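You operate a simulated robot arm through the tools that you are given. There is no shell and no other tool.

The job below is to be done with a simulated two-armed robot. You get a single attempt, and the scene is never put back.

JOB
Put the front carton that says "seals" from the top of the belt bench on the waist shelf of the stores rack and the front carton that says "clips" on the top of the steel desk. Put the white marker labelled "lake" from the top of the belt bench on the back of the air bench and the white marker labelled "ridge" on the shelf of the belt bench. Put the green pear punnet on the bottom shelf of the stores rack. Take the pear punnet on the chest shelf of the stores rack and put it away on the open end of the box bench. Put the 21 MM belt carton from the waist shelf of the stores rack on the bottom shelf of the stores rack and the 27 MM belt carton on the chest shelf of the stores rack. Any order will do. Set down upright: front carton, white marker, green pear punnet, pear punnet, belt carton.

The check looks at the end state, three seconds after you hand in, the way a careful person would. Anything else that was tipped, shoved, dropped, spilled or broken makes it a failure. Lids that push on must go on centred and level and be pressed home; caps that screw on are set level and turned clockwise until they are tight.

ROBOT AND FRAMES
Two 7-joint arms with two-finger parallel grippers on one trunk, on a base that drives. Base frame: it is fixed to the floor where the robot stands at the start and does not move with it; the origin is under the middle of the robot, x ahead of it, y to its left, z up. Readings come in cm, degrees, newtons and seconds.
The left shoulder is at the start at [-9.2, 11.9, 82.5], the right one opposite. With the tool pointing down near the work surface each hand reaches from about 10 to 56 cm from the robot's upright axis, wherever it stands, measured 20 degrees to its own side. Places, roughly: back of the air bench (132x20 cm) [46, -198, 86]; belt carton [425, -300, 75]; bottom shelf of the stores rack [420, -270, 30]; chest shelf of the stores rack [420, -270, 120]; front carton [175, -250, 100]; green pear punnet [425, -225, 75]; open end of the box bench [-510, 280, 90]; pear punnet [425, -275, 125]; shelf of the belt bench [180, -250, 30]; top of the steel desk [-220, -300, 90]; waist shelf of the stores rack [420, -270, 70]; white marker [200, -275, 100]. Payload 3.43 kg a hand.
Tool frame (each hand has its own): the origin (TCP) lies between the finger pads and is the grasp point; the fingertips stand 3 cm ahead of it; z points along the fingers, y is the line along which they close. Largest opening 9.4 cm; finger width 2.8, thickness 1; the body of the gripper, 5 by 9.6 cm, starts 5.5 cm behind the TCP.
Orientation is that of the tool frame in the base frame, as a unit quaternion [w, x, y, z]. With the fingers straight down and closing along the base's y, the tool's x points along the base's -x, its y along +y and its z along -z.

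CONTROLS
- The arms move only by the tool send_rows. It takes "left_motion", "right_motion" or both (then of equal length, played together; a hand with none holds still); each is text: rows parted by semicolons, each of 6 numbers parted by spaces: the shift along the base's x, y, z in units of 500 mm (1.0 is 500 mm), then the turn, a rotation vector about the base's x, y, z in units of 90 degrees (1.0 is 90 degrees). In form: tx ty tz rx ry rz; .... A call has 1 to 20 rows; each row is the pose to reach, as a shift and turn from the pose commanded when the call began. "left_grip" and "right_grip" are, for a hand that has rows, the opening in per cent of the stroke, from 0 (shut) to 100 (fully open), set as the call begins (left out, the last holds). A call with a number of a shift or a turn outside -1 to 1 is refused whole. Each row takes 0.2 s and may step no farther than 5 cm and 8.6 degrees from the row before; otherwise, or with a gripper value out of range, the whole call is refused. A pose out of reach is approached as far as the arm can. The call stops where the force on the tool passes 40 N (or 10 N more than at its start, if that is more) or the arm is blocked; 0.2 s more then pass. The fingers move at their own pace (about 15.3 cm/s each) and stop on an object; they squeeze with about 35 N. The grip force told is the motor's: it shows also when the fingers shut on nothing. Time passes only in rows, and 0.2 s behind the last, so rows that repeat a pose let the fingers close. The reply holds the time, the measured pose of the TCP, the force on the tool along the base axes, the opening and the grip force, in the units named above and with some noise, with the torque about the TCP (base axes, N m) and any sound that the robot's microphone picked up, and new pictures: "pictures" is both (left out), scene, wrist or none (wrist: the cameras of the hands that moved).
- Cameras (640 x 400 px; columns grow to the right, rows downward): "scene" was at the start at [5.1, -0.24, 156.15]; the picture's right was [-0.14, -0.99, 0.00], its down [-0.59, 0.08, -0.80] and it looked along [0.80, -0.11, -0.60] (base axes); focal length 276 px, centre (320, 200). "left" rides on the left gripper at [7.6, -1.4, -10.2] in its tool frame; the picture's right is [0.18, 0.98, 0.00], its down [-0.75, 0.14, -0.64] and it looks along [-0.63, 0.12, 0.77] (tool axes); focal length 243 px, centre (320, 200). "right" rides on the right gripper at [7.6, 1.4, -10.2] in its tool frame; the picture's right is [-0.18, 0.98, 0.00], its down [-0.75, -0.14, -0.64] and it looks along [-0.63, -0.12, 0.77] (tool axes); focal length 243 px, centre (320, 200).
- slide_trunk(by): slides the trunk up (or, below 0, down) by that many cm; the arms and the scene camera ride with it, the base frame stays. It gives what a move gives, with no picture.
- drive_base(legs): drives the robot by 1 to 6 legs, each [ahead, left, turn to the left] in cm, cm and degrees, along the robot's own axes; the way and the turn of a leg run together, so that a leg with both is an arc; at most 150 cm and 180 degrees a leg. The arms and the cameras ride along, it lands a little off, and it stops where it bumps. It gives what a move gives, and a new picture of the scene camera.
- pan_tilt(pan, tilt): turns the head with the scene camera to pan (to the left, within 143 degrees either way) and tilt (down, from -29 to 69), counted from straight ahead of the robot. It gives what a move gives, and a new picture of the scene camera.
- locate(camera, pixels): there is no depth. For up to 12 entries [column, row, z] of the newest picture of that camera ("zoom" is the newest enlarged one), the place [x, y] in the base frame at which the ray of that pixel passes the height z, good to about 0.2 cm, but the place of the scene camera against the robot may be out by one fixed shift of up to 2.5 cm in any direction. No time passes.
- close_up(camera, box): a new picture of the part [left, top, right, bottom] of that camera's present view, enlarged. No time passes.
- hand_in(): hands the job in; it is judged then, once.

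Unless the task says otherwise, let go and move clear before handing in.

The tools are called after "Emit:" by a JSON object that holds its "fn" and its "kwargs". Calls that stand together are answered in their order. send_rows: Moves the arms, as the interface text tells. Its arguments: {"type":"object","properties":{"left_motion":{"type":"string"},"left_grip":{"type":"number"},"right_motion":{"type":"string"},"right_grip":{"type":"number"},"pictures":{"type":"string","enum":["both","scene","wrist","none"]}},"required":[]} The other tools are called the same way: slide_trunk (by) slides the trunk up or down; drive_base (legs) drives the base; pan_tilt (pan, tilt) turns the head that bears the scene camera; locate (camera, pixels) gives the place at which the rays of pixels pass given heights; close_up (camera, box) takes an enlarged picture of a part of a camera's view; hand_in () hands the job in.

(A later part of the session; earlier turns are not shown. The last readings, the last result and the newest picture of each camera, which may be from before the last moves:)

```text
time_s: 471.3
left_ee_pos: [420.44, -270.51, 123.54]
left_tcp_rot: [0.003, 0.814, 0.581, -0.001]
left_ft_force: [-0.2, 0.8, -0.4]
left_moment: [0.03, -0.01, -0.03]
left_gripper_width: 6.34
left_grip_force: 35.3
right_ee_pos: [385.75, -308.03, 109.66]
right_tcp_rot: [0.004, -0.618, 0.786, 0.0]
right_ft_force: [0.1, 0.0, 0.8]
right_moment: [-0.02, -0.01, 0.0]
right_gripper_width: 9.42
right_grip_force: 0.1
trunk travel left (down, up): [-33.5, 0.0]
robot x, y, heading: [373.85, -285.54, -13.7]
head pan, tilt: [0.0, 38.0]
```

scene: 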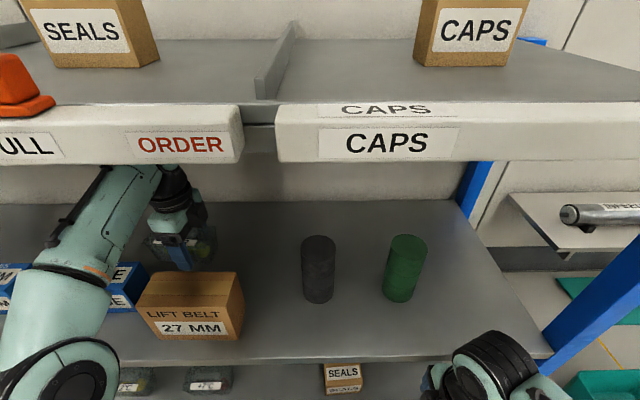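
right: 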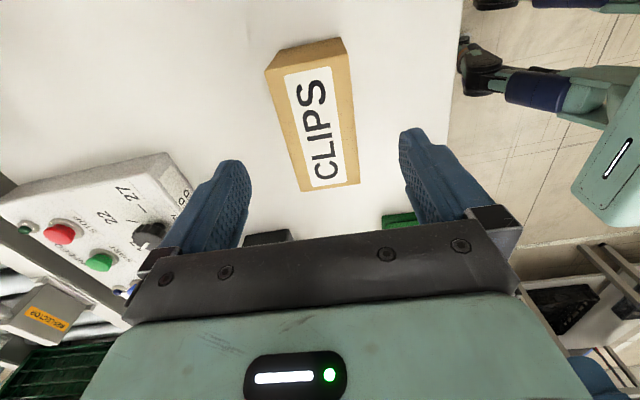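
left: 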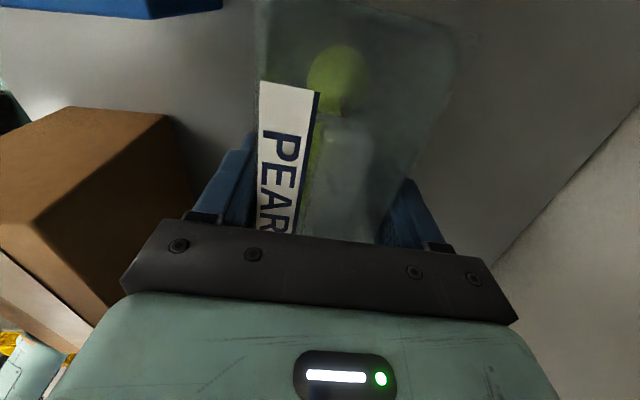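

The pear punnet is held (6.34 cm). The way out between 27 MM and the black cylinder is ~10.7 cm wide, so I must turn the punnet lengthways: first I raise it and move it right/back a little to get turning room.

Emit:
{"fn": "send_rows", "kwargs": {"left_motion": "0 0 0.025 0 0 0; 0 0 0.05 0 0 0; -0.018 -0.042 0.05 0 0 0; -0.036 -0.084 0.05 0 0 0; -0.054 -0.126 0.05 0 0 0; -0.072 -0.168 0.05 0 0 0; -0.072 -0.168 0.05 0 0 0", "pictures": "both"}}

```text
time_s: 472.9
left_ee_pos: [416.75, -278.96, 126.02]
left_tcp_rot: [0.003, 0.814, 0.581, -0.001]
left_ft_force: [-0.5, 0.2, -1.0]
left_moment: [0.0, 0.01, -0.01]
left_gripper_width: 6.36
left_grip_force: 34.9
right_ee_pos: [385.73, -307.9, 109.7]
right_tcp_rot: [0.004, -0.619, 0.786, 0.0]
right_ft_force: [-0.2, -1.0, 0.0]
right_moment: [0.02, 0.01, -0.01]
right_gripper_width: 9.42
right_grip_force: 0.1
trunk travel left (down, up): [-33.5, 0.0]
robot x, y, heading: [373.59, -285.37, -13.1]
head pan, tilt: [0.0, 38.0]
```

scene: 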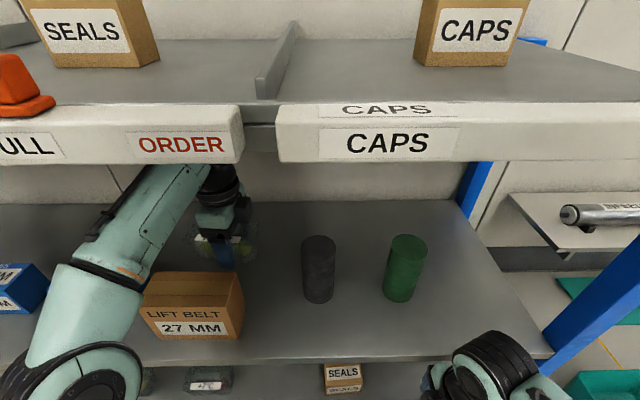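
left: 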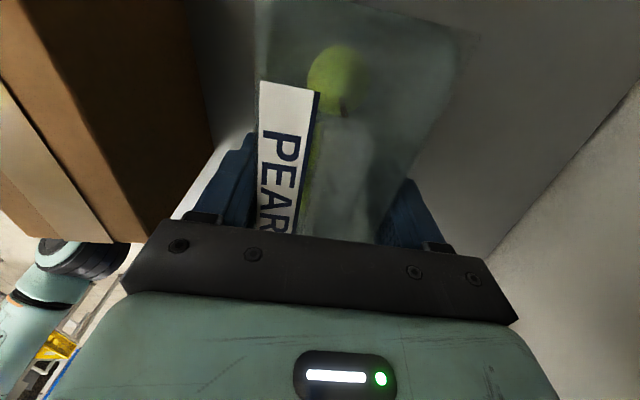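

There is room behind 27 MM. I turn the punnet by ~89° while moving it toward the gap.

Emit:
{"fn": "send_rows", "kwargs": {"left_motion": "-0.0138 -0.0584 0 0 0 0; -0.016 -0.068 0 0 0 0.09; -0.018 -0.077 0 0 0 0.18; -0.0205 -0.087 0 0 0 0.27; -0.023 -0.096 0 0 0 0.36; -0.025 -0.106 0 0 0 0.45; -0.0275 -0.116 0 0 0 0.54; -0.03 -0.125 0 0 0 0.63; -0.032 -0.135 0 0 0 0.72; -0.034 -0.144 0 0 0 0.81; -0.0365 -0.154 0 0 0 0.9; -0.0386 -0.1636 0 0 0 0.99; -0.0386 -0.1636 0 0 0 0.99", "pictures": "both"}}

```text
time_s: 475.7
left_ee_pos: [414.79, -287.21, 126.03]
left_tcp_rot: [0.002, 0.17, 0.986, 0.003]
left_ft_force: [0.9, -0.3, -0.6]
left_moment: [-0.01, -0.03, -0.02]
left_gripper_width: 6.36
left_grip_force: 35.1
right_ee_pos: [385.73, -307.88, 109.71]
right_tcp_rot: [0.005, -0.618, 0.786, 0.0]
right_ft_force: [0.7, 0.1, 0.8]
right_moment: [-0.03, 0.0, 0.03]
right_gripper_width: 9.42
right_grip_force: 0.0
trunk travel left (down, up): [-33.5, 0.0]
robot x, y, heading: [373.87, -285.38, -13.4]
head pan, tilt: [0.0, 38.0]
```

scene: 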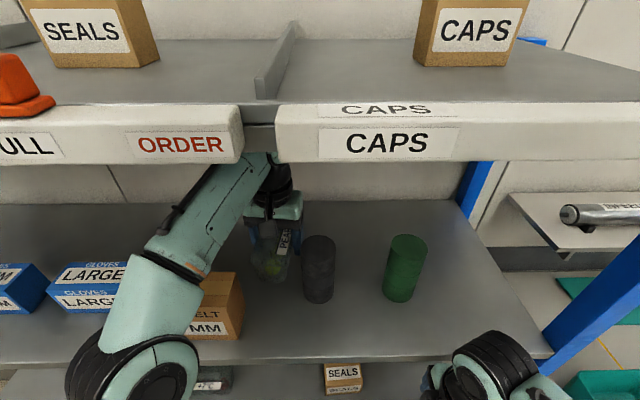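
left: 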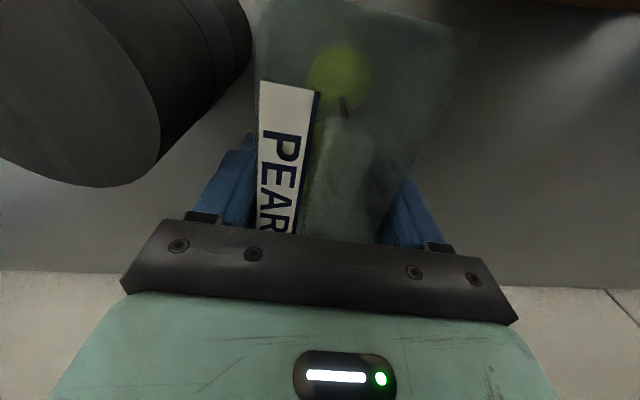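

The punnet now points along the exit. I rotate the last 6° and view the clearance on both sides.

Emit:
{"fn": "send_rows", "kwargs": {"left_motion": "0 0 0 0 0 0.035; 0 0 0 0 0 0.068; 0 0 0 0 0 0.068", "pictures": "wrist"}}

Emit:
{"fn": "close_up", "kwargs": {"camera": "left", "box": [0, 0, 640, 300]}}

```text
time_s: 476.5
left_ee_pos: [414.8, -287.09, 125.98]
left_tcp_rot: [0.003, 0.118, 0.993, 0.003]
left_ft_force: [0.4, -0.1, -1.0]
left_moment: [-0.01, 0.02, 0.01]
left_gripper_width: 6.35
left_grip_force: 34.9
right_ee_pos: [385.67, -307.95, 109.6]
right_tcp_rot: [0.004, -0.619, 0.786, 0.0]
right_ft_force: [0.4, 0.6, 0.9]
right_moment: [0.0, 0.05, 0.0]
right_gripper_width: 9.39
right_grip_force: 0.0
trunk travel left (down, up): [-33.5, 0.0]
robot x, y, heading: [373.96, -285.35, -13.5]
head pan, tilt: [0.0, 38.0]
```

left: 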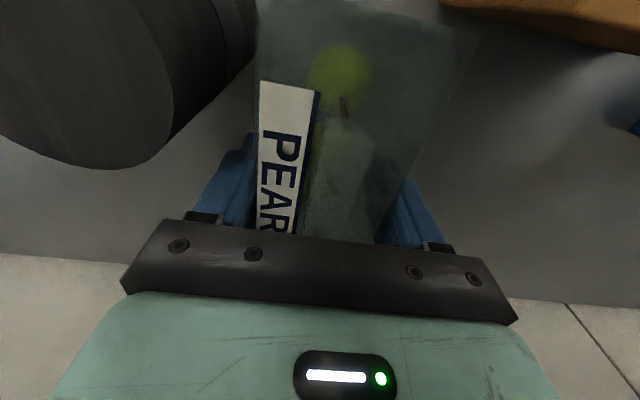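

```text
1.00 times, centred on (320, 150) of left (not enlarged: the box is as wide or as high as the picture)
```

zoom: 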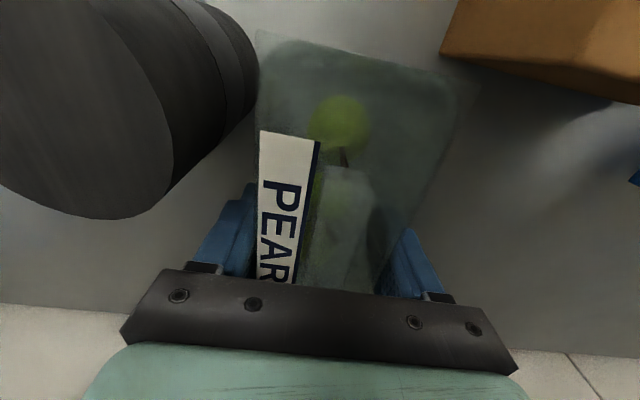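

Emit:
{"fn": "locate", "kwargs": {"camera": "zoom", "pixels": [[440, 55, 127.3], [460, 0, 127.3], [258, 35, 127], [480, 82, 127], [258, 75, 124], [258, 75, 120], [245, 30, 118], [170, 150, 131], [172, 120, 131], [125, 215, 131], [256, 130, 127]]}}

```text
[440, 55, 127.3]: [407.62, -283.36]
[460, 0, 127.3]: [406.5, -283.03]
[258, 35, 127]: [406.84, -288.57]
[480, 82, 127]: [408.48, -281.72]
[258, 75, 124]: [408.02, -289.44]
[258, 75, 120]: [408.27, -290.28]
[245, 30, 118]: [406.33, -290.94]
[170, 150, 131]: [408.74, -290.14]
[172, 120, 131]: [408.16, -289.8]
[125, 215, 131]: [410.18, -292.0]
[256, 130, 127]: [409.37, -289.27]
```

Margins are about 0.8–1.5 cm if I shift 3 mm left. I exit with the arm in small steps along the rack's normal, checking midway.

Emit:
{"fn": "send_rows", "kwargs": {"left_motion": "0.002 0.007 0 0 0 0; -0.038 0.016 0 0 0 0; -0.077 0.025 0 0 0 0; -0.116 0.034 0 0 0 0; -0.154 0.044 0 0 0 0; -0.154 0.044 0 0 0 0", "pictures": "both"}}

```text
time_s: 477.9
left_ee_pos: [407.04, -284.83, 126.16]
left_tcp_rot: [0.003, 0.119, 0.993, 0.003]
left_ft_force: [0.4, -0.4, -0.8]
left_moment: [0.02, -0.03, 0.06]
left_gripper_width: 6.34
left_grip_force: 34.7
right_ee_pos: [385.64, -307.9, 109.63]
right_tcp_rot: [0.004, -0.619, 0.786, 0.0]
right_ft_force: [0.2, -0.4, -0.3]
right_moment: [-0.01, 0.0, 0.0]
right_gripper_width: 9.39
right_grip_force: 0.1
trunk travel left (down, up): [-33.5, 0.0]
robot x, y, heading: [374.24, -285.97, -13.4]
head pan, tilt: [0.0, 38.0]
```

scene: 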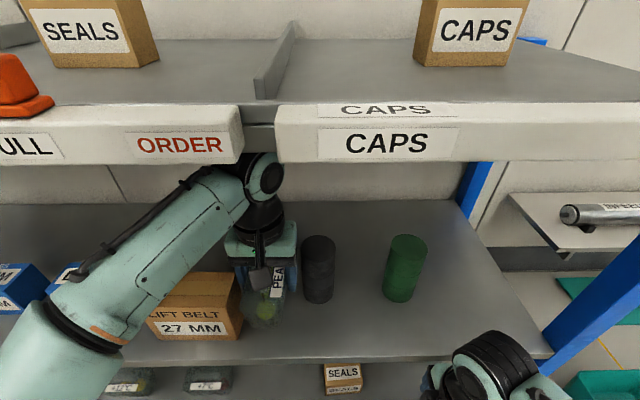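
left: 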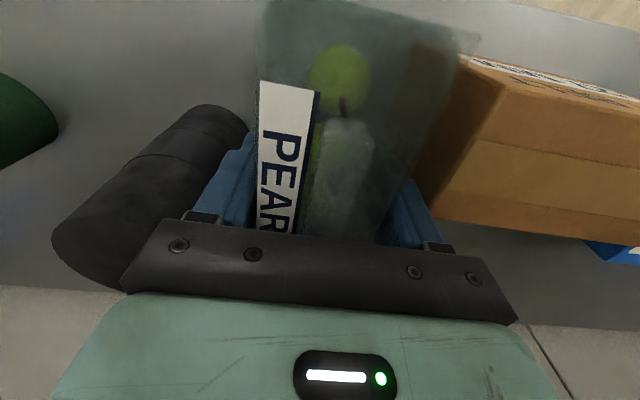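

Both sides are clear. I continue 13 cm along the same line.

Emit:
{"fn": "send_rows", "kwargs": {"left_motion": "-0.039 0.0092 0 0 0 0; -0.078 0.0184 0 0 0 0; -0.117 0.0276 0 0 0 0; -0.156 0.0368 0 0 0 0; -0.195 0.046 0 0 0 0; -0.234 0.0552 0 0 0 0; -0.253 0.0597 0 0 0 0; -0.253 0.0597 0 0 0 0", "pictures": "both"}}

```text
time_s: 479.7
left_ee_pos: [394.35, -281.98, 126.13]
left_tcp_rot: [0.003, 0.118, 0.993, 0.001]
left_ft_force: [0.3, -0.1, -1.2]
left_moment: [-0.02, -0.01, -0.03]
left_gripper_width: 6.33
left_grip_force: 34.9
right_ee_pos: [385.65, -307.98, 109.58]
right_tcp_rot: [0.004, -0.619, 0.786, 0.0]
right_ft_force: [-0.3, -0.2, 0.0]
right_moment: [-0.03, -0.02, 0.02]
right_gripper_width: 9.42
right_grip_force: 0.2
trunk travel left (down, up): [-33.5, 0.0]
robot x, y, heading: [373.85, -285.59, -13.5]
head pan, tilt: [0.0, 38.0]
```

scene: 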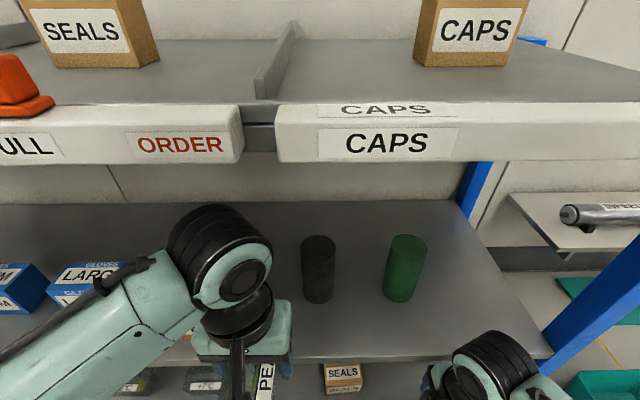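
left: 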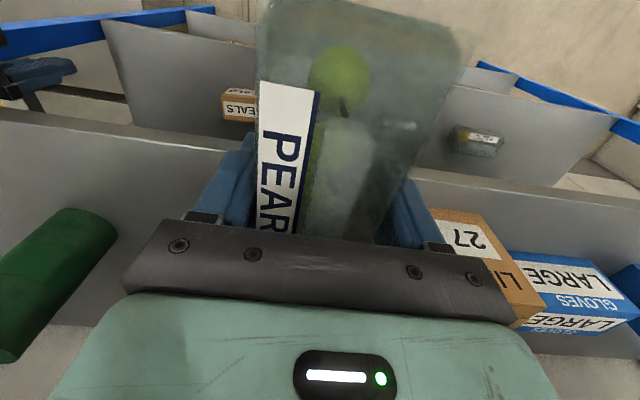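

The punnet is out of the shelf. I back the base away 55 cm and verify the rack.

Emit:
{"fn": "drive_base", "kwargs": {"legs": [[-55, 0, 0]]}}

Emit:
{"fn": "close_up", "kwargs": {"camera": "scene", "box": [0, 60, 460, 347]}}

```text
time_s: 482.9
left_ee_pos: [340.23, -269.14, 126.23]
left_tcp_rot: [0.002, 0.117, 0.993, 0.003]
left_ft_force: [-0.6, -0.2, -0.5]
left_moment: [-0.01, 0.01, 0.01]
left_gripper_width: 6.36
left_grip_force: 35.0
right_ee_pos: [331.53, -294.93, 109.72]
right_tcp_rot: [0.004, -0.62, 0.785, 0.001]
right_ft_force: [0.7, 0.0, -0.4]
right_moment: [-0.02, 0.0, 0.01]
right_gripper_width: 9.44
right_grip_force: 0.0
trunk travel left (down, up): [-33.5, 0.0]
robot x, y, heading: [319.91, -272.8, -13.3]
head pan, tilt: [0.0, 38.0]
```

scene: 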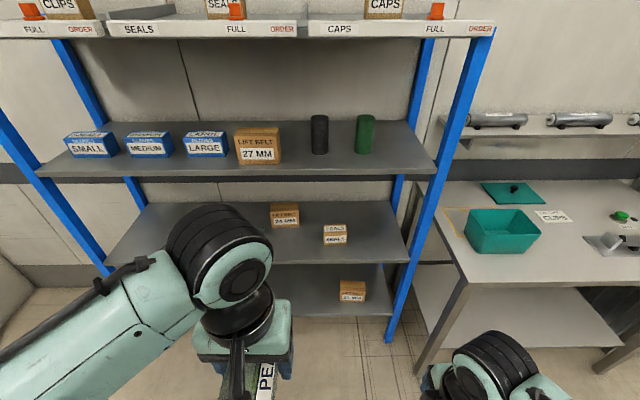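

```text
1.39 times, centred on (230, 204) of scene
```

zoom: 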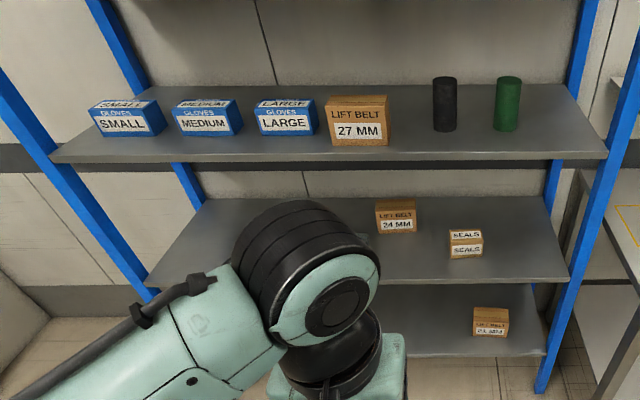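

The rack is in perfect order. Now I carry the pear punnet to the box bench: I drive north out of the aisle and then west.

Emit:
{"fn": "drive_base", "kwargs": {"legs": [[0, 0, 103.3], [140, 10, 0]]}}

Emit:
{"fn": "pan_tilt", "kwargs": {"pan": 0, "tilt": 30}}

```text
time_s: 494.3
left_ee_pos: [305.77, -112.46, 126.13]
left_tcp_rot: [0.0, -0.694, 0.72, 0.003]
left_ft_force: [0.1, -0.4, -1.4]
left_moment: [0.02, -0.02, -0.01]
left_gripper_width: 6.37
left_grip_force: 35.1
right_ee_pos: [332.96, -115.89, 109.71]
right_tcp_rot: [-0.004, 1.0, -0.019, -0.003]
right_ft_force: [-1.2, 1.2, 0.0]
right_moment: [-0.01, 0.01, 0.02]
right_gripper_width: 9.45
right_grip_force: 0.0
trunk travel left (down, up): [-33.5, 0.0]
robot x, y, heading: [313.32, -131.9, 88.0]
head pan, tilt: [0.0, 38.0]
```

scene: 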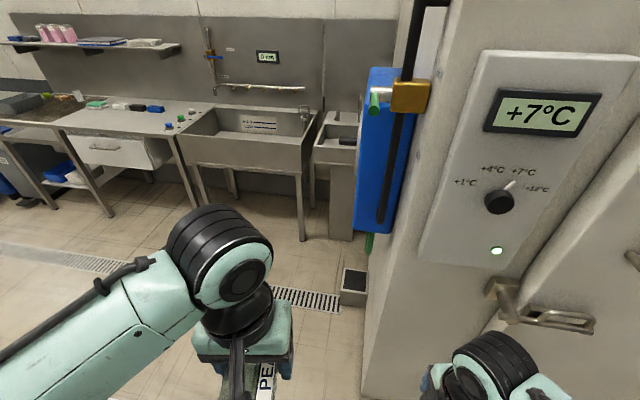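

```text
time_s: 494.9
left_ee_pos: [305.81, -112.38, 126.11]
left_tcp_rot: [-0.001, -0.694, 0.72, 0.003]
left_ft_force: [0.3, 0.3, -0.3]
left_moment: [0.03, -0.01, 0.03]
left_gripper_width: 6.37
left_grip_force: 35.1
right_ee_pos: [332.97, -115.87, 109.76]
right_tcp_rot: [-0.003, 1.0, -0.02, -0.003]
right_ft_force: [0.1, -0.4, 0.6]
right_moment: [0.0, 0.01, -0.02]
right_gripper_width: 9.42
right_grip_force: 0.1
trunk travel left (down, up): [-33.5, 0.0]
robot x, y, heading: [313.1, -131.68, 87.8]
head pan, tilt: [0.0, 30.0]
```

scene: 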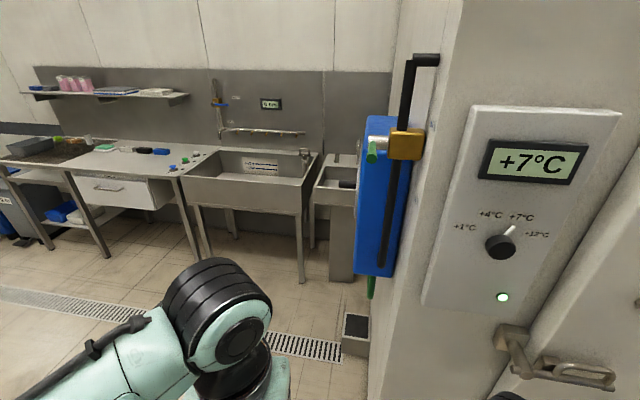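

The cold store's wall is ahead on the right; I retrace the way I came, moving forward-left, and then turn west.

Emit:
{"fn": "drive_base", "kwargs": {"legs": [[14, 10, 0], [102, 52, 0], [0, 0, 92]]}}

Emit:
{"fn": "pan_tilt", "kwargs": {"pan": 0, "tilt": 20}}

```text
time_s: 505.9
left_ee_pos: [237.85, -19.41, 126.17]
left_tcp_rot: [0.003, 1.0, -0.002, -0.002]
left_ft_force: [0.2, -0.2, -0.5]
left_moment: [0.02, 0.02, 0.0]
left_gripper_width: 6.36
left_grip_force: 34.9
right_ee_pos: [240.36, 7.64, 109.56]
right_tcp_rot: [0.0, 0.708, 0.706, -0.004]
right_ft_force: [0.6, 0.0, -0.3]
right_moment: [-0.04, 0.0, 0.01]
right_gripper_width: 9.41
right_grip_force: 0.0
trunk travel left (down, up): [-33.5, 0.0]
robot x, y, heading: [256.78, -11.59, 180.1]
head pan, tilt: [0.0, 30.0]
```

scene: 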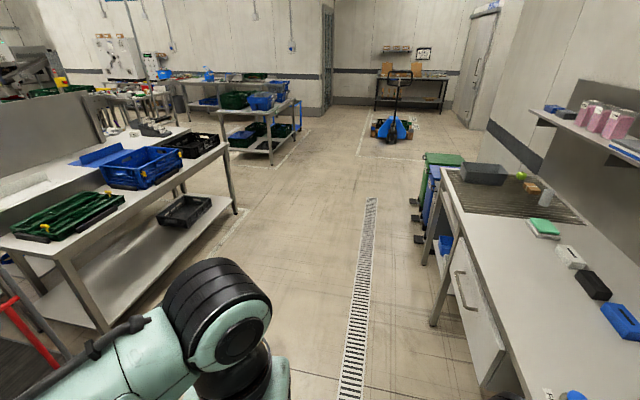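

```text
time_s: 506.6
left_ee_pos: [237.92, -19.47, 126.15]
left_tcp_rot: [0.003, 1.0, -0.001, -0.002]
left_ft_force: [-0.4, 0.2, 0.0]
left_moment: [0.03, 0.01, -0.01]
left_gripper_width: 6.34
left_grip_force: 34.6
right_ee_pos: [240.37, 7.7, 109.73]
right_tcp_rot: [0.001, 0.708, 0.706, -0.005]
right_ft_force: [0.6, -0.7, 0.0]
right_moment: [-0.01, 0.02, -0.01]
right_gripper_width: 9.39
right_grip_force: 0.0
trunk travel left (down, up): [-33.5, 0.0]
robot x, y, heading: [257.32, -11.61, 179.7]
head pan, tilt: [0.0, 20.0]
```

scene: 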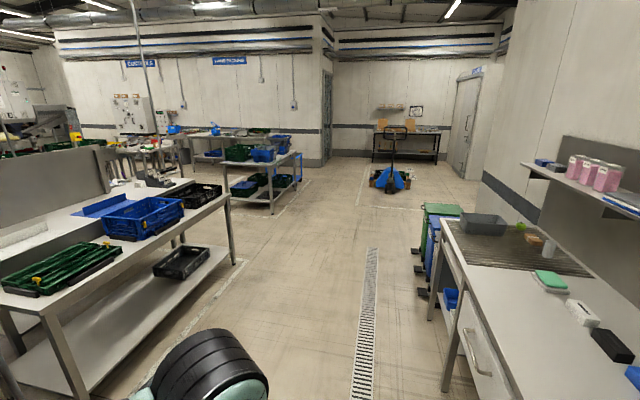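

The way west is clear. I drive 300 cm along it.

Emit:
{"fn": "drive_base", "kwargs": {"legs": [[150, 12, 0], [150, 8, 0]]}}

Emit:
{"fn": "pan_tilt", "kwargs": {"pan": -25, "tilt": 20}}

Emit:
{"fn": "close_up", "kwargs": {"camera": "scene", "box": [120, 60, 440, 260]}}

```text
refused: leg 1 is longer than a leg can be; nothing moved
```

```text
time_s: 507.5
left_ee_pos: [237.87, -19.46, 126.2]
left_tcp_rot: [0.003, 1.0, -0.002, -0.003]
left_ft_force: [-0.6, -0.6, -0.9]
left_moment: [-0.04, 0.03, 0.0]
left_gripper_width: 6.38
left_grip_force: 35.3
right_ee_pos: [240.48, 7.67, 109.76]
right_tcp_rot: [0.001, 0.708, 0.706, -0.004]
right_ft_force: [1.1, -0.3, 0.1]
right_moment: [0.03, 0.0, 0.0]
right_gripper_width: 9.41
right_grip_force: 0.0
trunk travel left (down, up): [-33.5, 0.0]
robot x, y, heading: [257.1, -11.51, 179.7]
head pan, tilt: [-25.0, 20.0]
```

scene: 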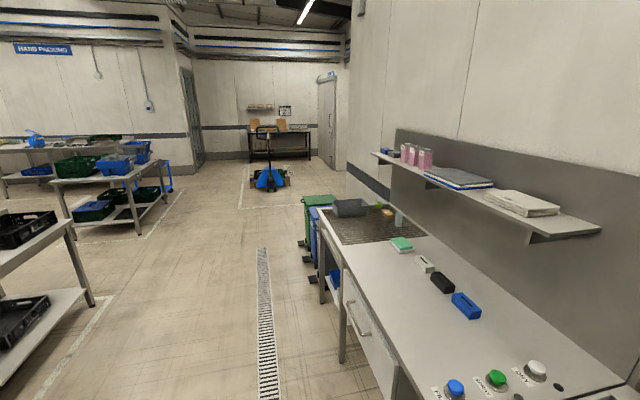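

```text
2.00 times, centred on (280, 160) of scene
```

zoom: 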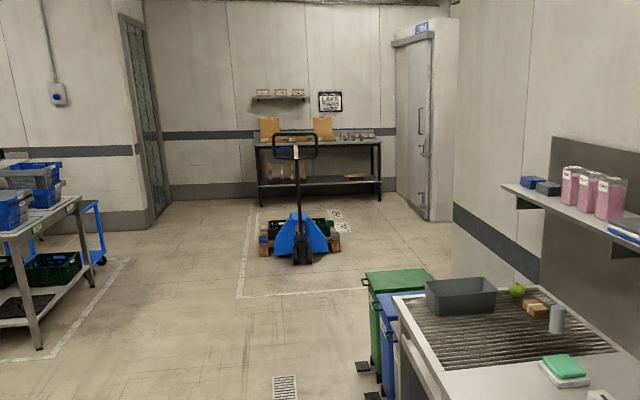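

The leg was slightly too long; I resend it shorter.

Emit:
{"fn": "drive_base", "kwargs": {"legs": [[148, 10, 0], [148, 8, 0]]}}

Emit:
{"fn": "pan_tilt", "kwargs": {"pan": -30, "tilt": 20}}

Emit:
{"fn": "close_up", "kwargs": {"camera": "scene", "box": [160, 60, 480, 260]}}

```text
time_s: 521.9
left_ee_pos: [-59.84, -32.46, 126.29]
left_tcp_rot: [0.003, 1.0, -0.009, -0.003]
left_ft_force: [-0.5, -0.8, -0.6]
left_moment: [0.01, 0.03, 0.0]
left_gripper_width: 6.35
left_grip_force: 34.4
right_ee_pos: [-56.97, -5.38, 109.7]
right_tcp_rot: [0.001, 0.713, 0.701, -0.004]
right_ft_force: [0.8, -0.8, 1.2]
right_moment: [0.02, -0.02, 0.0]
right_gripper_width: 9.38
right_grip_force: 0.1
trunk travel left (down, up): [-33.5, 0.0]
robot x, y, heading: [-40.41, -25.19, 178.8]
head pan, tilt: [-25.0, 20.0]
```

scene: 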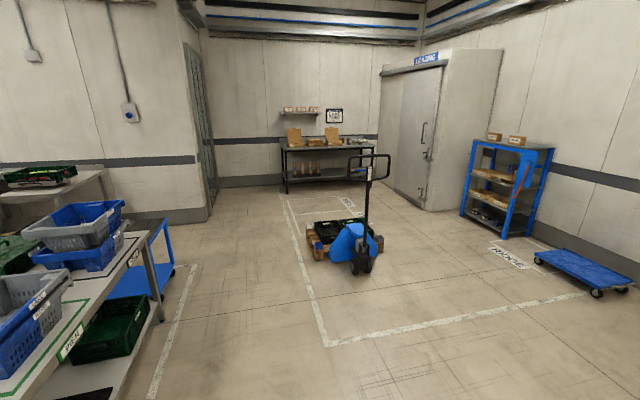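

```text
time_s: 522.5
left_ee_pos: [-59.78, -32.48, 126.2]
left_tcp_rot: [0.003, 1.0, -0.008, -0.001]
left_ft_force: [0.2, -0.7, -0.5]
left_moment: [-0.03, 0.03, -0.01]
left_gripper_width: 6.37
left_grip_force: 35.1
right_ee_pos: [-57.03, -5.29, 109.73]
right_tcp_rot: [0.001, 0.713, 0.701, -0.004]
right_ft_force: [-0.8, -0.4, -1.0]
right_moment: [-0.02, 0.01, -0.03]
right_gripper_width: 9.41
right_grip_force: 0.0
trunk travel left (down, up): [-33.5, 0.0]
robot x, y, heading: [-40.76, -24.61, 179.0]
head pan, tilt: [-30.0, 20.0]
```

scene: 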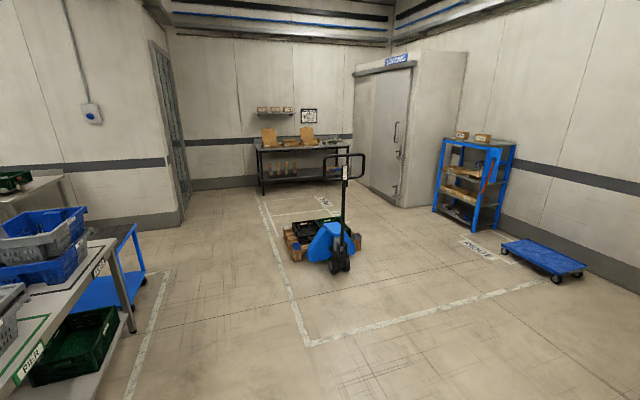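

```text
2.00 times, centred on (320, 160) of scene
```

zoom: 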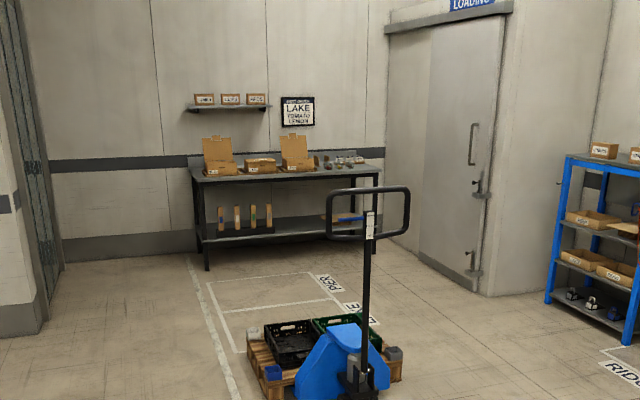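

The box bench stands against the far wall with open boxes on it. I locate its corners and the pallet jack.

Emit:
{"fn": "locate", "kwargs": {"camera": "zoom", "pixels": [[207, 270, 0], [203, 183, 90], [383, 163, 90], [190, 165, 90], [240, 378, 0], [400, 380, 0], [250, 325, 0], [405, 235, 0], [190, 260, 0], [320, 275, 0]]}}

```text
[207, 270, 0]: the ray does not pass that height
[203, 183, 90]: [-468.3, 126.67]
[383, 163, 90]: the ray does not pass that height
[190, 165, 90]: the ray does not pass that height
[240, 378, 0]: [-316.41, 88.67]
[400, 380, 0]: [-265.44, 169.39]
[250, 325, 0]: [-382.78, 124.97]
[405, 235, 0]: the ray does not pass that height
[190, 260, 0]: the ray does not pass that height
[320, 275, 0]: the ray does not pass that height
```

Emit:
{"fn": "locate", "kwargs": {"camera": "scene", "pixels": [[400, 208, 0], [434, 208, 0], [285, 245, 0], [357, 250, 0], [345, 272, 0], [300, 262, 0], [185, 212, 0], [305, 345, 0]]}}

Emit:
{"fn": "drive_base", "kwargs": {"legs": [[120, -60, 0]]}}

Emit:
{"fn": "pan_tilt", "kwargs": {"pan": -30, "tilt": 20}}

Emit:
{"fn": "close_up", "kwargs": {"camera": "scene", "box": [160, 60, 480, 260]}}

```text
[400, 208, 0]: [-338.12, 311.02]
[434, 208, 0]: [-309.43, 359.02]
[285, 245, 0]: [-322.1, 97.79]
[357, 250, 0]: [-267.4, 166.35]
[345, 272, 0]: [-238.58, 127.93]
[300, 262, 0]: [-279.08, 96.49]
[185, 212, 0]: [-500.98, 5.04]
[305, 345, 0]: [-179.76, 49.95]
```

```text
time_s: 529.2
left_ee_pos: [-178.34, 28.33, 126.28]
left_tcp_rot: [0.002, 1.0, -0.007, -0.002]
left_ft_force: [-0.5, -0.3, -1.0]
left_moment: [-0.01, -0.02, 0.03]
left_gripper_width: 6.36
left_grip_force: 34.9
right_ee_pos: [-175.61, 55.57, 109.79]
right_tcp_rot: [0.0, 0.711, 0.703, -0.004]
right_ft_force: [-0.2, -0.2, 0.8]
right_moment: [0.05, 0.03, -0.03]
right_gripper_width: 9.41
right_grip_force: 0.1
trunk travel left (down, up): [-33.5, 0.0]
robot x, y, heading: [-159.43, 36.17, 179.6]
head pan, tilt: [-30.0, 20.0]
```

scene: 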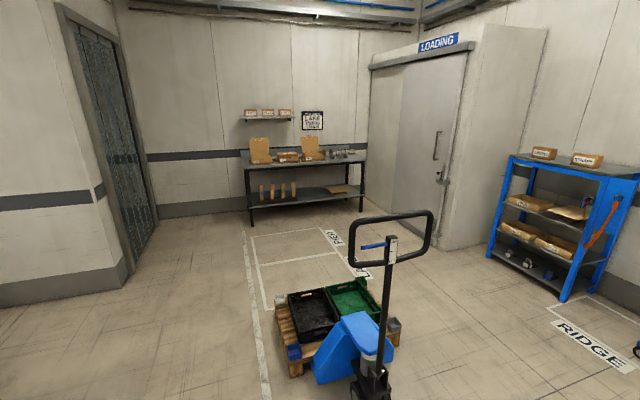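

```text
time_s: 529.8
left_ee_pos: [-178.31, 28.52, 126.14]
left_tcp_rot: [0.003, 1.0, -0.007, -0.002]
left_ft_force: [0.4, 0.1, -0.7]
left_moment: [-0.04, 0.03, 0.0]
left_gripper_width: 6.33
left_grip_force: 35.1
right_ee_pos: [-175.63, 55.59, 109.74]
right_tcp_rot: [0.001, 0.712, 0.703, -0.004]
right_ft_force: [0.1, -0.3, -0.2]
right_moment: [0.04, 0.0, -0.02]
right_gripper_width: 9.41
right_grip_force: 0.1
trunk travel left (down, up): [-33.5, 0.0]
robot x, y, heading: [-159.64, 36.24, 179.4]
head pan, tilt: [-30.0, 20.0]
```

scene: 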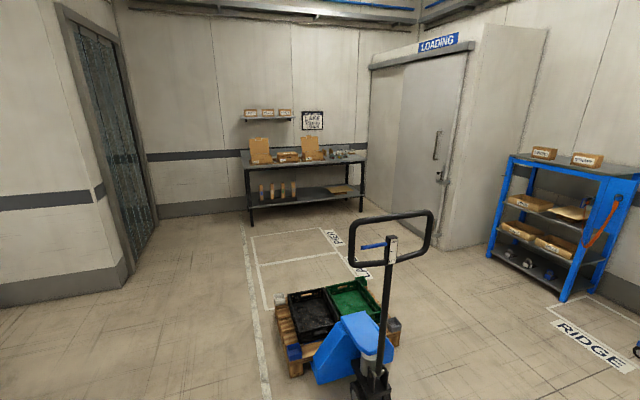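

```text
2.00 times, centred on (320, 160) of scene
```

zoom: 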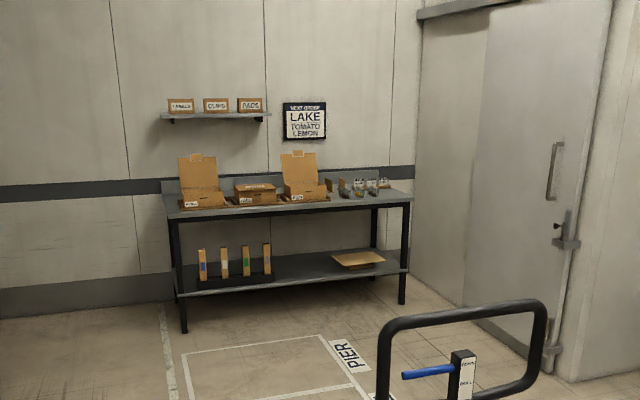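

Emit:
{"fn": "locate", "kwargs": {"camera": "zoom", "pixels": [[184, 332, 0], [402, 303, 0], [180, 215, 90], [412, 200, 90], [345, 195, 90], [390, 188, 90], [565, 380, 0], [460, 305, 0], [410, 270, 0]]}}

Emit:
{"fn": "locate", "kwargs": {"camera": "scene", "pixels": [[288, 376, 0], [400, 330, 0], [277, 305, 0], [372, 280, 0], [375, 398, 0], [487, 258, 0], [565, 300, 0], [540, 262, 0]]}}

```text
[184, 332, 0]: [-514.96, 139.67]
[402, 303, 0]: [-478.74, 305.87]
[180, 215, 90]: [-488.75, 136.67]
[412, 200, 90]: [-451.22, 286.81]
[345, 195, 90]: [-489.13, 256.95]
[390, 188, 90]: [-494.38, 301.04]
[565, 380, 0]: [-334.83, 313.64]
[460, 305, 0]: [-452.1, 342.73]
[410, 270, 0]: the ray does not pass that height
```

```text
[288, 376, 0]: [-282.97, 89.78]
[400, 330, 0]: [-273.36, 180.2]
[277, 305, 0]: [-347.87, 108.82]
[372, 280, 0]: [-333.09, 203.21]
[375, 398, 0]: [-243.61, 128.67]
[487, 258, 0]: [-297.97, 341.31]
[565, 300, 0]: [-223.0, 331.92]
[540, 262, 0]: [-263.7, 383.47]
```

The box bench's front runs from (-515,140) to (-479,306), facing me at heading ~168°; the pallet jack leaves a ~110 cm passage on its right. I drive around it in steps.

Emit:
{"fn": "drive_base", "kwargs": {"legs": [[0, -148, 0], [29, -40, 0], [0, 0, -11.8]]}}

Emit:
{"fn": "pan_tilt", "kwargs": {"pan": 0, "tilt": 25}}

Emit:
{"fn": "locate", "kwargs": {"camera": "scene", "pixels": [[320, 300, 0], [320, 200, 90]]}}

```text
time_s: 547.2
left_ee_pos: [-208.3, 217.66, 126.25]
left_tcp_rot: [0.003, 0.995, -0.103, -0.003]
left_ft_force: [-0.2, 0.0, -0.8]
left_moment: [0.04, 0.01, 0.02]
left_gripper_width: 6.36
left_grip_force: 34.9
right_ee_pos: [-200.26, 243.95, 109.68]
right_tcp_rot: [0.001, 0.776, 0.631, -0.005]
right_ft_force: [-0.4, -0.5, -1.2]
right_moment: [-0.02, 0.02, -0.03]
right_gripper_width: 9.38
right_grip_force: 0.0
trunk travel left (down, up): [-33.5, 0.0]
robot x, y, heading: [-187.83, 221.54, 168.5]
head pan, tilt: [-30.0, 20.0]
```

scene: 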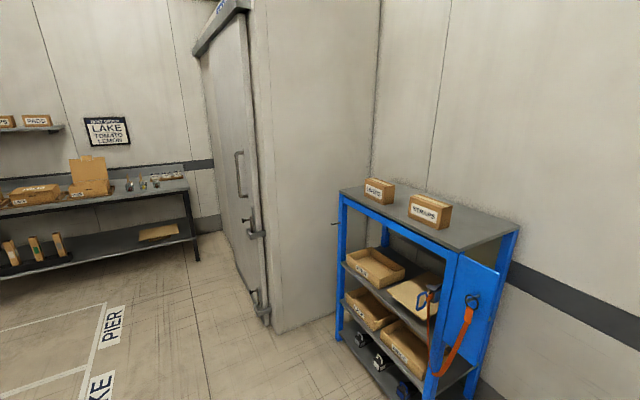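

```text
time_s: 548.1
left_ee_pos: [-208.34, 217.75, 126.21]
left_tcp_rot: [0.003, 0.995, -0.102, -0.003]
left_ft_force: [-0.7, -0.5, 0.6]
left_moment: [0.0, 0.06, 0.01]
left_gripper_width: 6.38
left_grip_force: 34.9
right_ee_pos: [-200.34, 243.67, 109.65]
right_tcp_rot: [0.001, 0.775, 0.632, -0.004]
right_ft_force: [0.4, 0.0, 0.3]
right_moment: [0.02, -0.03, 0.0]
right_gripper_width: 9.4
right_grip_force: 0.1
trunk travel left (down, up): [-33.5, 0.0]
robot x, y, heading: [-188.02, 221.6, 168.4]
head pan, tilt: [0.0, 25.0]
```

scene: 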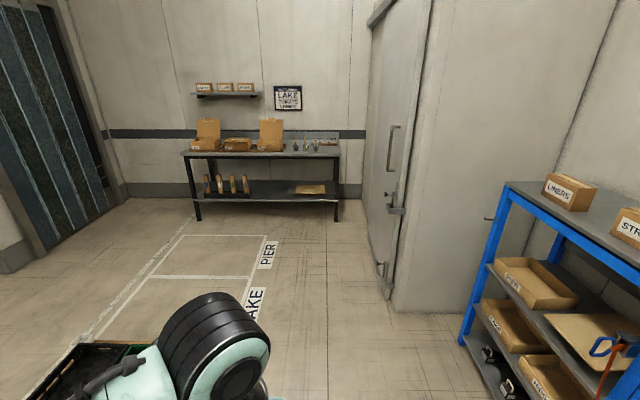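

```text
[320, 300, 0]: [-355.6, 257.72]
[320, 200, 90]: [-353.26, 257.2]
```

Emit:
{"fn": "locate", "kwargs": {"camera": "scene", "pixels": [[394, 310, 0], [385, 290, 0], [462, 345, 0], [337, 221, 0], [198, 220, 0], [340, 152, 90], [183, 158, 90], [115, 345, 0]]}}

Emit:
{"fn": "close_up", "kwargs": {"camera": "scene", "box": [170, 100, 370, 225]}}

```text
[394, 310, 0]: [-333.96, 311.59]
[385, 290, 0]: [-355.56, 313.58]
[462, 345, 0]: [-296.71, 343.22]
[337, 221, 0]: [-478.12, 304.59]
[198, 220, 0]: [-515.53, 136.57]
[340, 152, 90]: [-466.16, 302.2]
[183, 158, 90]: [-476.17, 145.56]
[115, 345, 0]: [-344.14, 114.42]
```

```text
3.20 times, centred on (270, 162) of scene
```

zoom: 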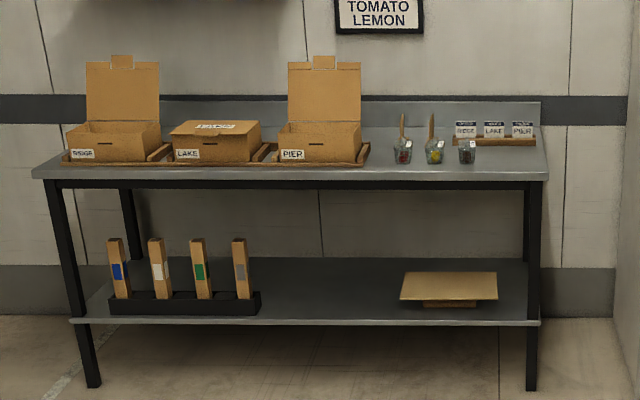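

The open end is the bench's right part, right of the three small cups (free ~23 cm). I drive ahead in two legs, staying clear of the loading wall.

Emit:
{"fn": "drive_base", "kwargs": {"legs": [[120, 0, 0], [105, -2, 0]]}}

Emit:
{"fn": "pan_tilt", "kwargs": {"pan": -5, "tilt": 40}}

Emit:
{"fn": "close_up", "kwargs": {"camera": "scene", "box": [200, 60, 520, 260]}}

```text
time_s: 559.3
left_ee_pos: [-430.81, 261.5, 126.09]
left_tcp_rot: [0.002, 0.996, -0.094, -0.003]
left_ft_force: [-0.3, -0.1, 0.0]
left_moment: [0.0, 0.0, 0.01]
left_gripper_width: 6.35
left_grip_force: 34.8
right_ee_pos: [-423.45, 287.79, 109.7]
right_tcp_rot: [0.0, 0.77, 0.638, -0.004]
right_ft_force: [-0.1, 0.6, 0.1]
right_moment: [0.01, 0.01, -0.01]
right_gripper_width: 9.42
right_grip_force: 0.2
trunk travel left (down, up): [-33.5, 0.0]
robot x, y, heading: [-410.58, 266.03, 169.4]
head pan, tilt: [0.0, 25.0]
```

scene: 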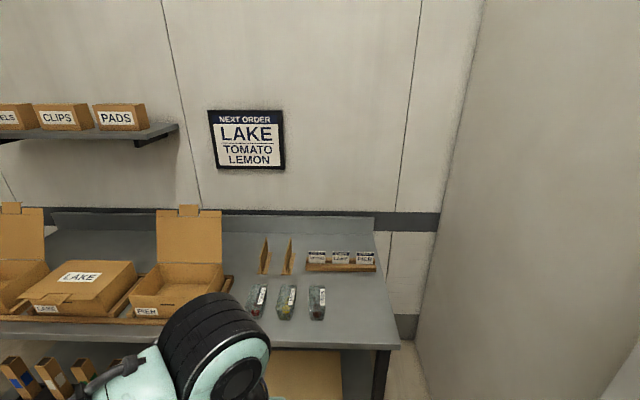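

```text
time_s: 560.1
left_ee_pos: [-430.89, 261.52, 126.17]
left_tcp_rot: [0.003, 0.996, -0.094, -0.002]
left_ft_force: [0.1, 0.6, -1.5]
left_moment: [0.02, 0.0, 0.05]
left_gripper_width: 6.41
left_grip_force: 35.3
right_ee_pos: [-423.4, 287.85, 109.67]
right_tcp_rot: [0.001, 0.77, 0.638, -0.004]
right_ft_force: [-0.1, -0.7, 0.1]
right_moment: [0.02, -0.03, 0.03]
right_gripper_width: 9.42
right_grip_force: 0.1
trunk travel left (down, up): [-33.5, 0.0]
robot x, y, heading: [-410.42, 265.76, 169.3]
head pan, tilt: [-5.0, 40.0]
```

scene: 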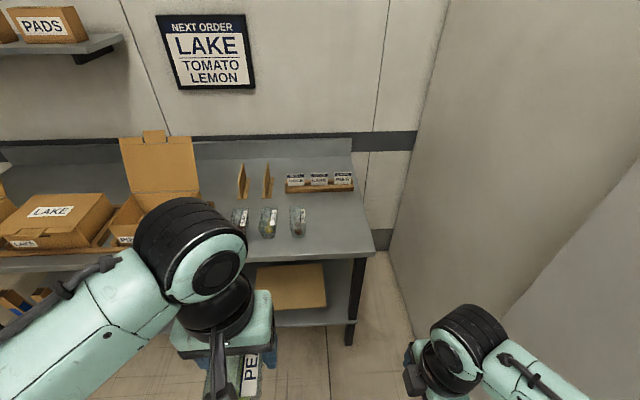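

```text
2.00 times, centred on (360, 160) of scene
```

zoom: 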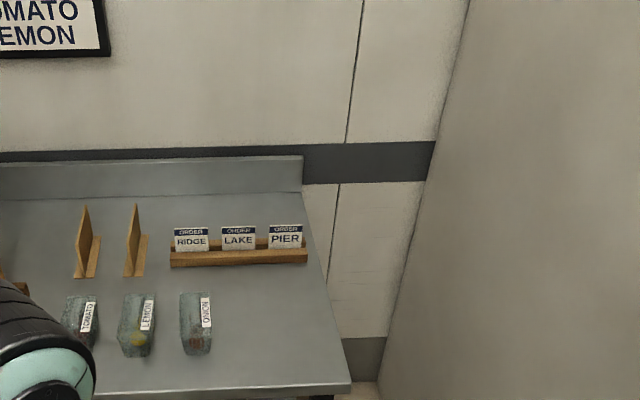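

The three are punnets (TOMATO, LEMON, ONION) in a row, with free space to their right. I measure that space.

Emit:
{"fn": "locate", "kwargs": {"camera": "zoom", "pixels": [[210, 352, 88], [182, 352, 88], [212, 295, 93], [340, 340, 88], [350, 385, 88], [240, 268, 88], [307, 265, 88], [200, 395, 88], [303, 190, 88], [280, 330, 88]]}}

```text
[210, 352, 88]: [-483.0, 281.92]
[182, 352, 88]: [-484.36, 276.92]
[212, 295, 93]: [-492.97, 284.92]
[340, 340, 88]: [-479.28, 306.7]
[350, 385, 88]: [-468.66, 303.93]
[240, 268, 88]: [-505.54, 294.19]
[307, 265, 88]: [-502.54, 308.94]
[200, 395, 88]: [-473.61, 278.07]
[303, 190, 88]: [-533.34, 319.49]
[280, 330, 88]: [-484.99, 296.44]
```

There's a 25 cm wide free area; the target is about (-485,296.5). I move closer and to the right.

Emit:
{"fn": "drive_base", "kwargs": {"legs": [[28, -10, 0]]}}

Emit:
{"fn": "pan_tilt", "kwargs": {"pan": -5, "tilt": 50}}

```text
time_s: 562.1
left_ee_pos: [-456.4, 276.46, 126.12]
left_tcp_rot: [0.003, 0.996, -0.094, -0.003]
left_ft_force: [0.7, -0.3, -0.5]
left_moment: [0.03, 0.02, 0.0]
left_gripper_width: 6.35
left_grip_force: 35.1
right_ee_pos: [-449.07, 302.84, 109.69]
right_tcp_rot: [-0.001, 0.77, 0.638, -0.004]
right_ft_force: [0.1, -0.6, -0.8]
right_moment: [-0.03, -0.02, 0.01]
right_gripper_width: 9.39
right_grip_force: 0.1
trunk travel left (down, up): [-33.5, 0.0]
robot x, y, heading: [-436.28, 280.82, 169.4]
head pan, tilt: [-5.0, 40.0]
```

scene: 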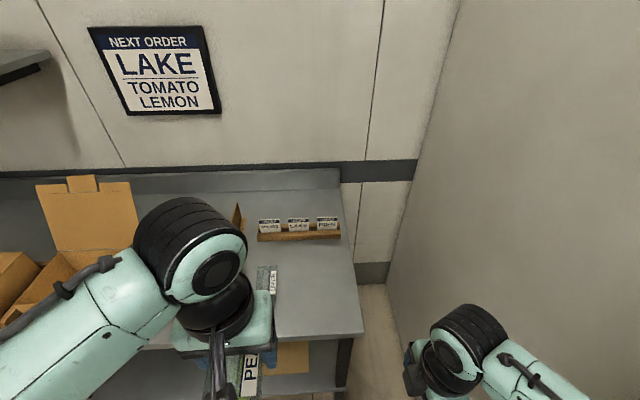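

```text
time_s: 562.8
left_ee_pos: [-456.62, 276.45, 126.19]
left_tcp_rot: [0.003, 0.995, -0.095, -0.003]
left_ft_force: [0.2, -0.6, -1.2]
left_moment: [0.0, -0.01, -0.02]
left_gripper_width: 6.37
left_grip_force: 35.1
right_ee_pos: [-449.08, 302.7, 109.66]
right_tcp_rot: [0.0, 0.77, 0.638, -0.005]
right_ft_force: [-0.7, -0.3, 0.3]
right_moment: [-0.02, 0.01, 0.02]
right_gripper_width: 9.43
right_grip_force: 0.1
trunk travel left (down, up): [-33.5, 0.0]
robot x, y, heading: [-436.3, 280.79, 169.6]
head pan, tilt: [-5.0, 50.0]
```

scene: 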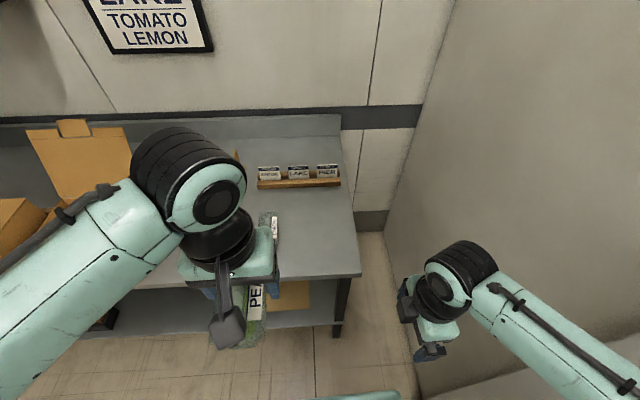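

I lower the punnet to z≈104 and move it over the free area.

Emit:
{"fn": "send_rows", "kwargs": {"left_motion": "0 0 -0.088 0 0 0; 0 0 -0.176 0 0 0; 0 0 -0.264 0 0 0; 0 0 -0.352 0 0 0; 0 0.05 -0.42 0 0 0; -0.05 0.1 -0.44 0 0 0; -0.12 0.15 -0.44 0 0 0; -0.19 0.2 -0.44 0 0 0; -0.26 0.24 -0.44 0 0 0; -0.335 0.28 -0.44 0 0 0; -0.41 0.32 -0.44 0 0 0; -0.485 0.36 -0.44 0 0 0; -0.56 0.398 -0.44 0 0 0; -0.56 0.398 -0.44 0 0 0", "pictures": "both"}}

```text
time_s: 565.8
left_ee_pos: [-484.65, 296.45, 103.95]
left_tcp_rot: [0.003, 0.996, -0.094, -0.002]
left_ft_force: [-0.7, 0.4, -0.6]
left_moment: [-0.02, 0.05, -0.02]
left_gripper_width: 6.35
left_grip_force: 35.0
right_ee_pos: [-449.07, 302.67, 109.72]
right_tcp_rot: [0.0, 0.77, 0.638, -0.004]
right_ft_force: [0.3, -0.2, 0.1]
right_moment: [-0.02, 0.03, 0.01]
right_gripper_width: 9.4
right_grip_force: 0.2
trunk travel left (down, up): [-33.5, 0.0]
robot x, y, heading: [-436.28, 280.57, 169.4]
head pan, tilt: [-5.0, 50.0]
```

scene: 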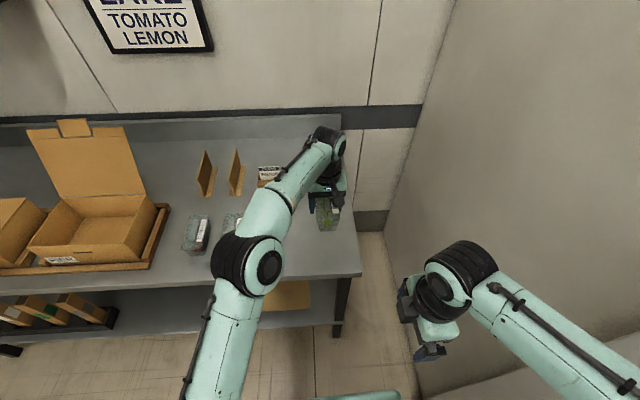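
left: 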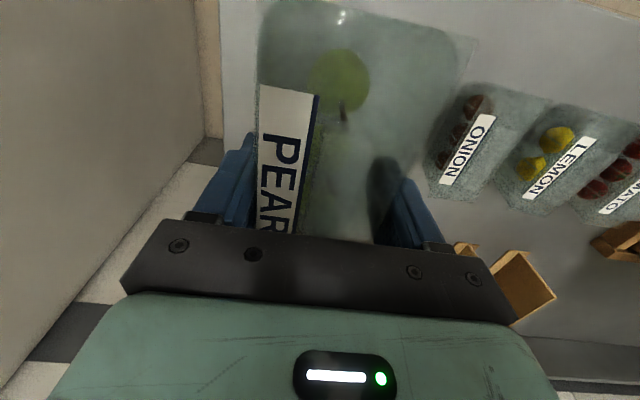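

I check the clearances: the bench's right edge at (222,60) and ONION's near side at (430,170).

Emit:
{"fn": "locate", "kwargs": {"camera": "left", "pixels": [[222, 60, 88], [224, 130, 88], [430, 185, 88], [430, 185, 93], [470, 82, 93], [440, 145, 88], [220, 0, 88], [640, 10, 88], [500, 0, 88]]}}

```text
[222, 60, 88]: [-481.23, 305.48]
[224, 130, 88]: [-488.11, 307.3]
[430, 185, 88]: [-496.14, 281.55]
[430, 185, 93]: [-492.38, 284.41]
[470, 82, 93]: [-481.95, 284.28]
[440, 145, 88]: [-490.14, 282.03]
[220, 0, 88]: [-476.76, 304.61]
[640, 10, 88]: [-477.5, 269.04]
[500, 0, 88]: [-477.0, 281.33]
```

The spot is well inside the bench (6 cm from its right edge, 10 cm from ONION). I lower until contact.

Emit:
{"fn": "send_rows", "kwargs": {"left_motion": "0 0 -0.08 0 0 0; 0 0 -0.16 0 0 0; 0 0 -0.19 0 0 0; 0 0 -0.2 0 0 0; 0 0 -0.208 0 0 0; 0 0 -0.216 0 0 0; 0 0 -0.224 0 0 0; 0 0 -0.23 0 0 0; 0 0 -0.236 0 0 0; 0 0 -0.242 0 0 0; 0 0 -0.248 0 0 0; 0 0 -0.254 0 0 0; 0 0 -0.26 0 0 0", "pictures": "wrist"}}

```text
time_s: 568.6
left_ee_pos: [-484.43, 296.32, 91.13]
left_tcp_rot: [0.003, 0.996, -0.094, -0.002]
left_ft_force: [-0.8, -0.7, -1.1]
left_moment: [0.04, -0.01, -0.04]
left_gripper_width: 6.39
left_grip_force: 35.1
right_ee_pos: [-449.08, 302.73, 109.62]
right_tcp_rot: [0.0, 0.77, 0.638, -0.004]
right_ft_force: [-0.3, -0.4, -0.6]
right_moment: [0.01, 0.0, 0.0]
right_gripper_width: 9.38
right_grip_force: 0.1
trunk travel left (down, up): [-33.5, 0.0]
robot x, y, heading: [-435.74, 280.7, 169.2]
head pan, tilt: [-5.0, 50.0]
```

left: 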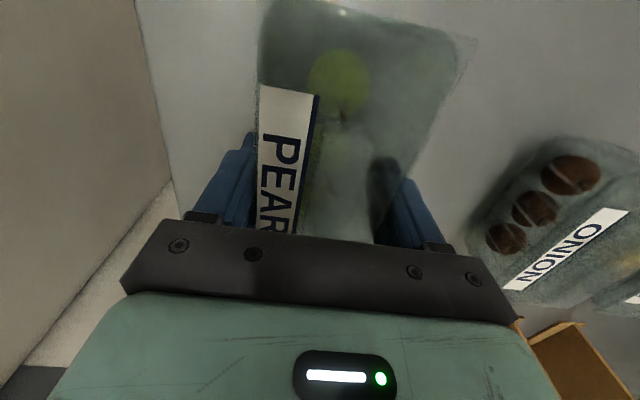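

No contact yet at TCP z 91.1; I continue in 2–3 mm steps.

Emit:
{"fn": "send_rows", "kwargs": {"left_motion": "0 0 -0.005 0 0 0; 0 0 -0.01 0 0 0; 0 0 -0.015 0 0 0; 0 0 -0.02 0 0 0; 0 0 -0.025 0 0 0; 0 0 -0.03 0 0 0; 0 0 -0.035 0 0 0; 0 0 -0.04 0 0 0; 0 0 -0.045 0 0 0; 0 0 -0.05 0 0 0; 0 0 -0.055 0 0 0; 0 0 -0.06 0 0 0", "pictures": "wrist"}}

```text
time_s: 571.1
left_ee_pos: [-484.71, 296.45, 89.05]
left_tcp_rot: [0.0, 0.996, -0.093, -0.009]
left_ft_force: [0.7, -2.6, 13.3]
left_moment: [-0.35, -0.58, -0.04]
left_gripper_width: 6.37
left_grip_force: 34.7
right_ee_pos: [-449.12, 302.76, 109.66]
right_tcp_rot: [0.001, 0.769, 0.639, -0.005]
right_ft_force: [0.4, 0.1, -0.3]
right_moment: [-0.05, -0.01, -0.01]
right_gripper_width: 9.41
right_grip_force: 0.0
trunk travel left (down, up): [-33.5, 0.0]
robot x, y, heading: [-436.11, 281.01, 169.2]
head pan, tilt: [-5.0, 50.0]
stopped in row 12 (left hand): the force on the tool passed its limit at 42 N (the readings are from after the stop); the commanded pose is now the measured one
```

left: 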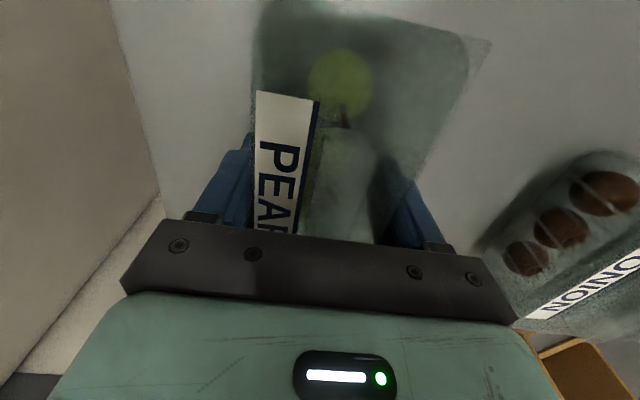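

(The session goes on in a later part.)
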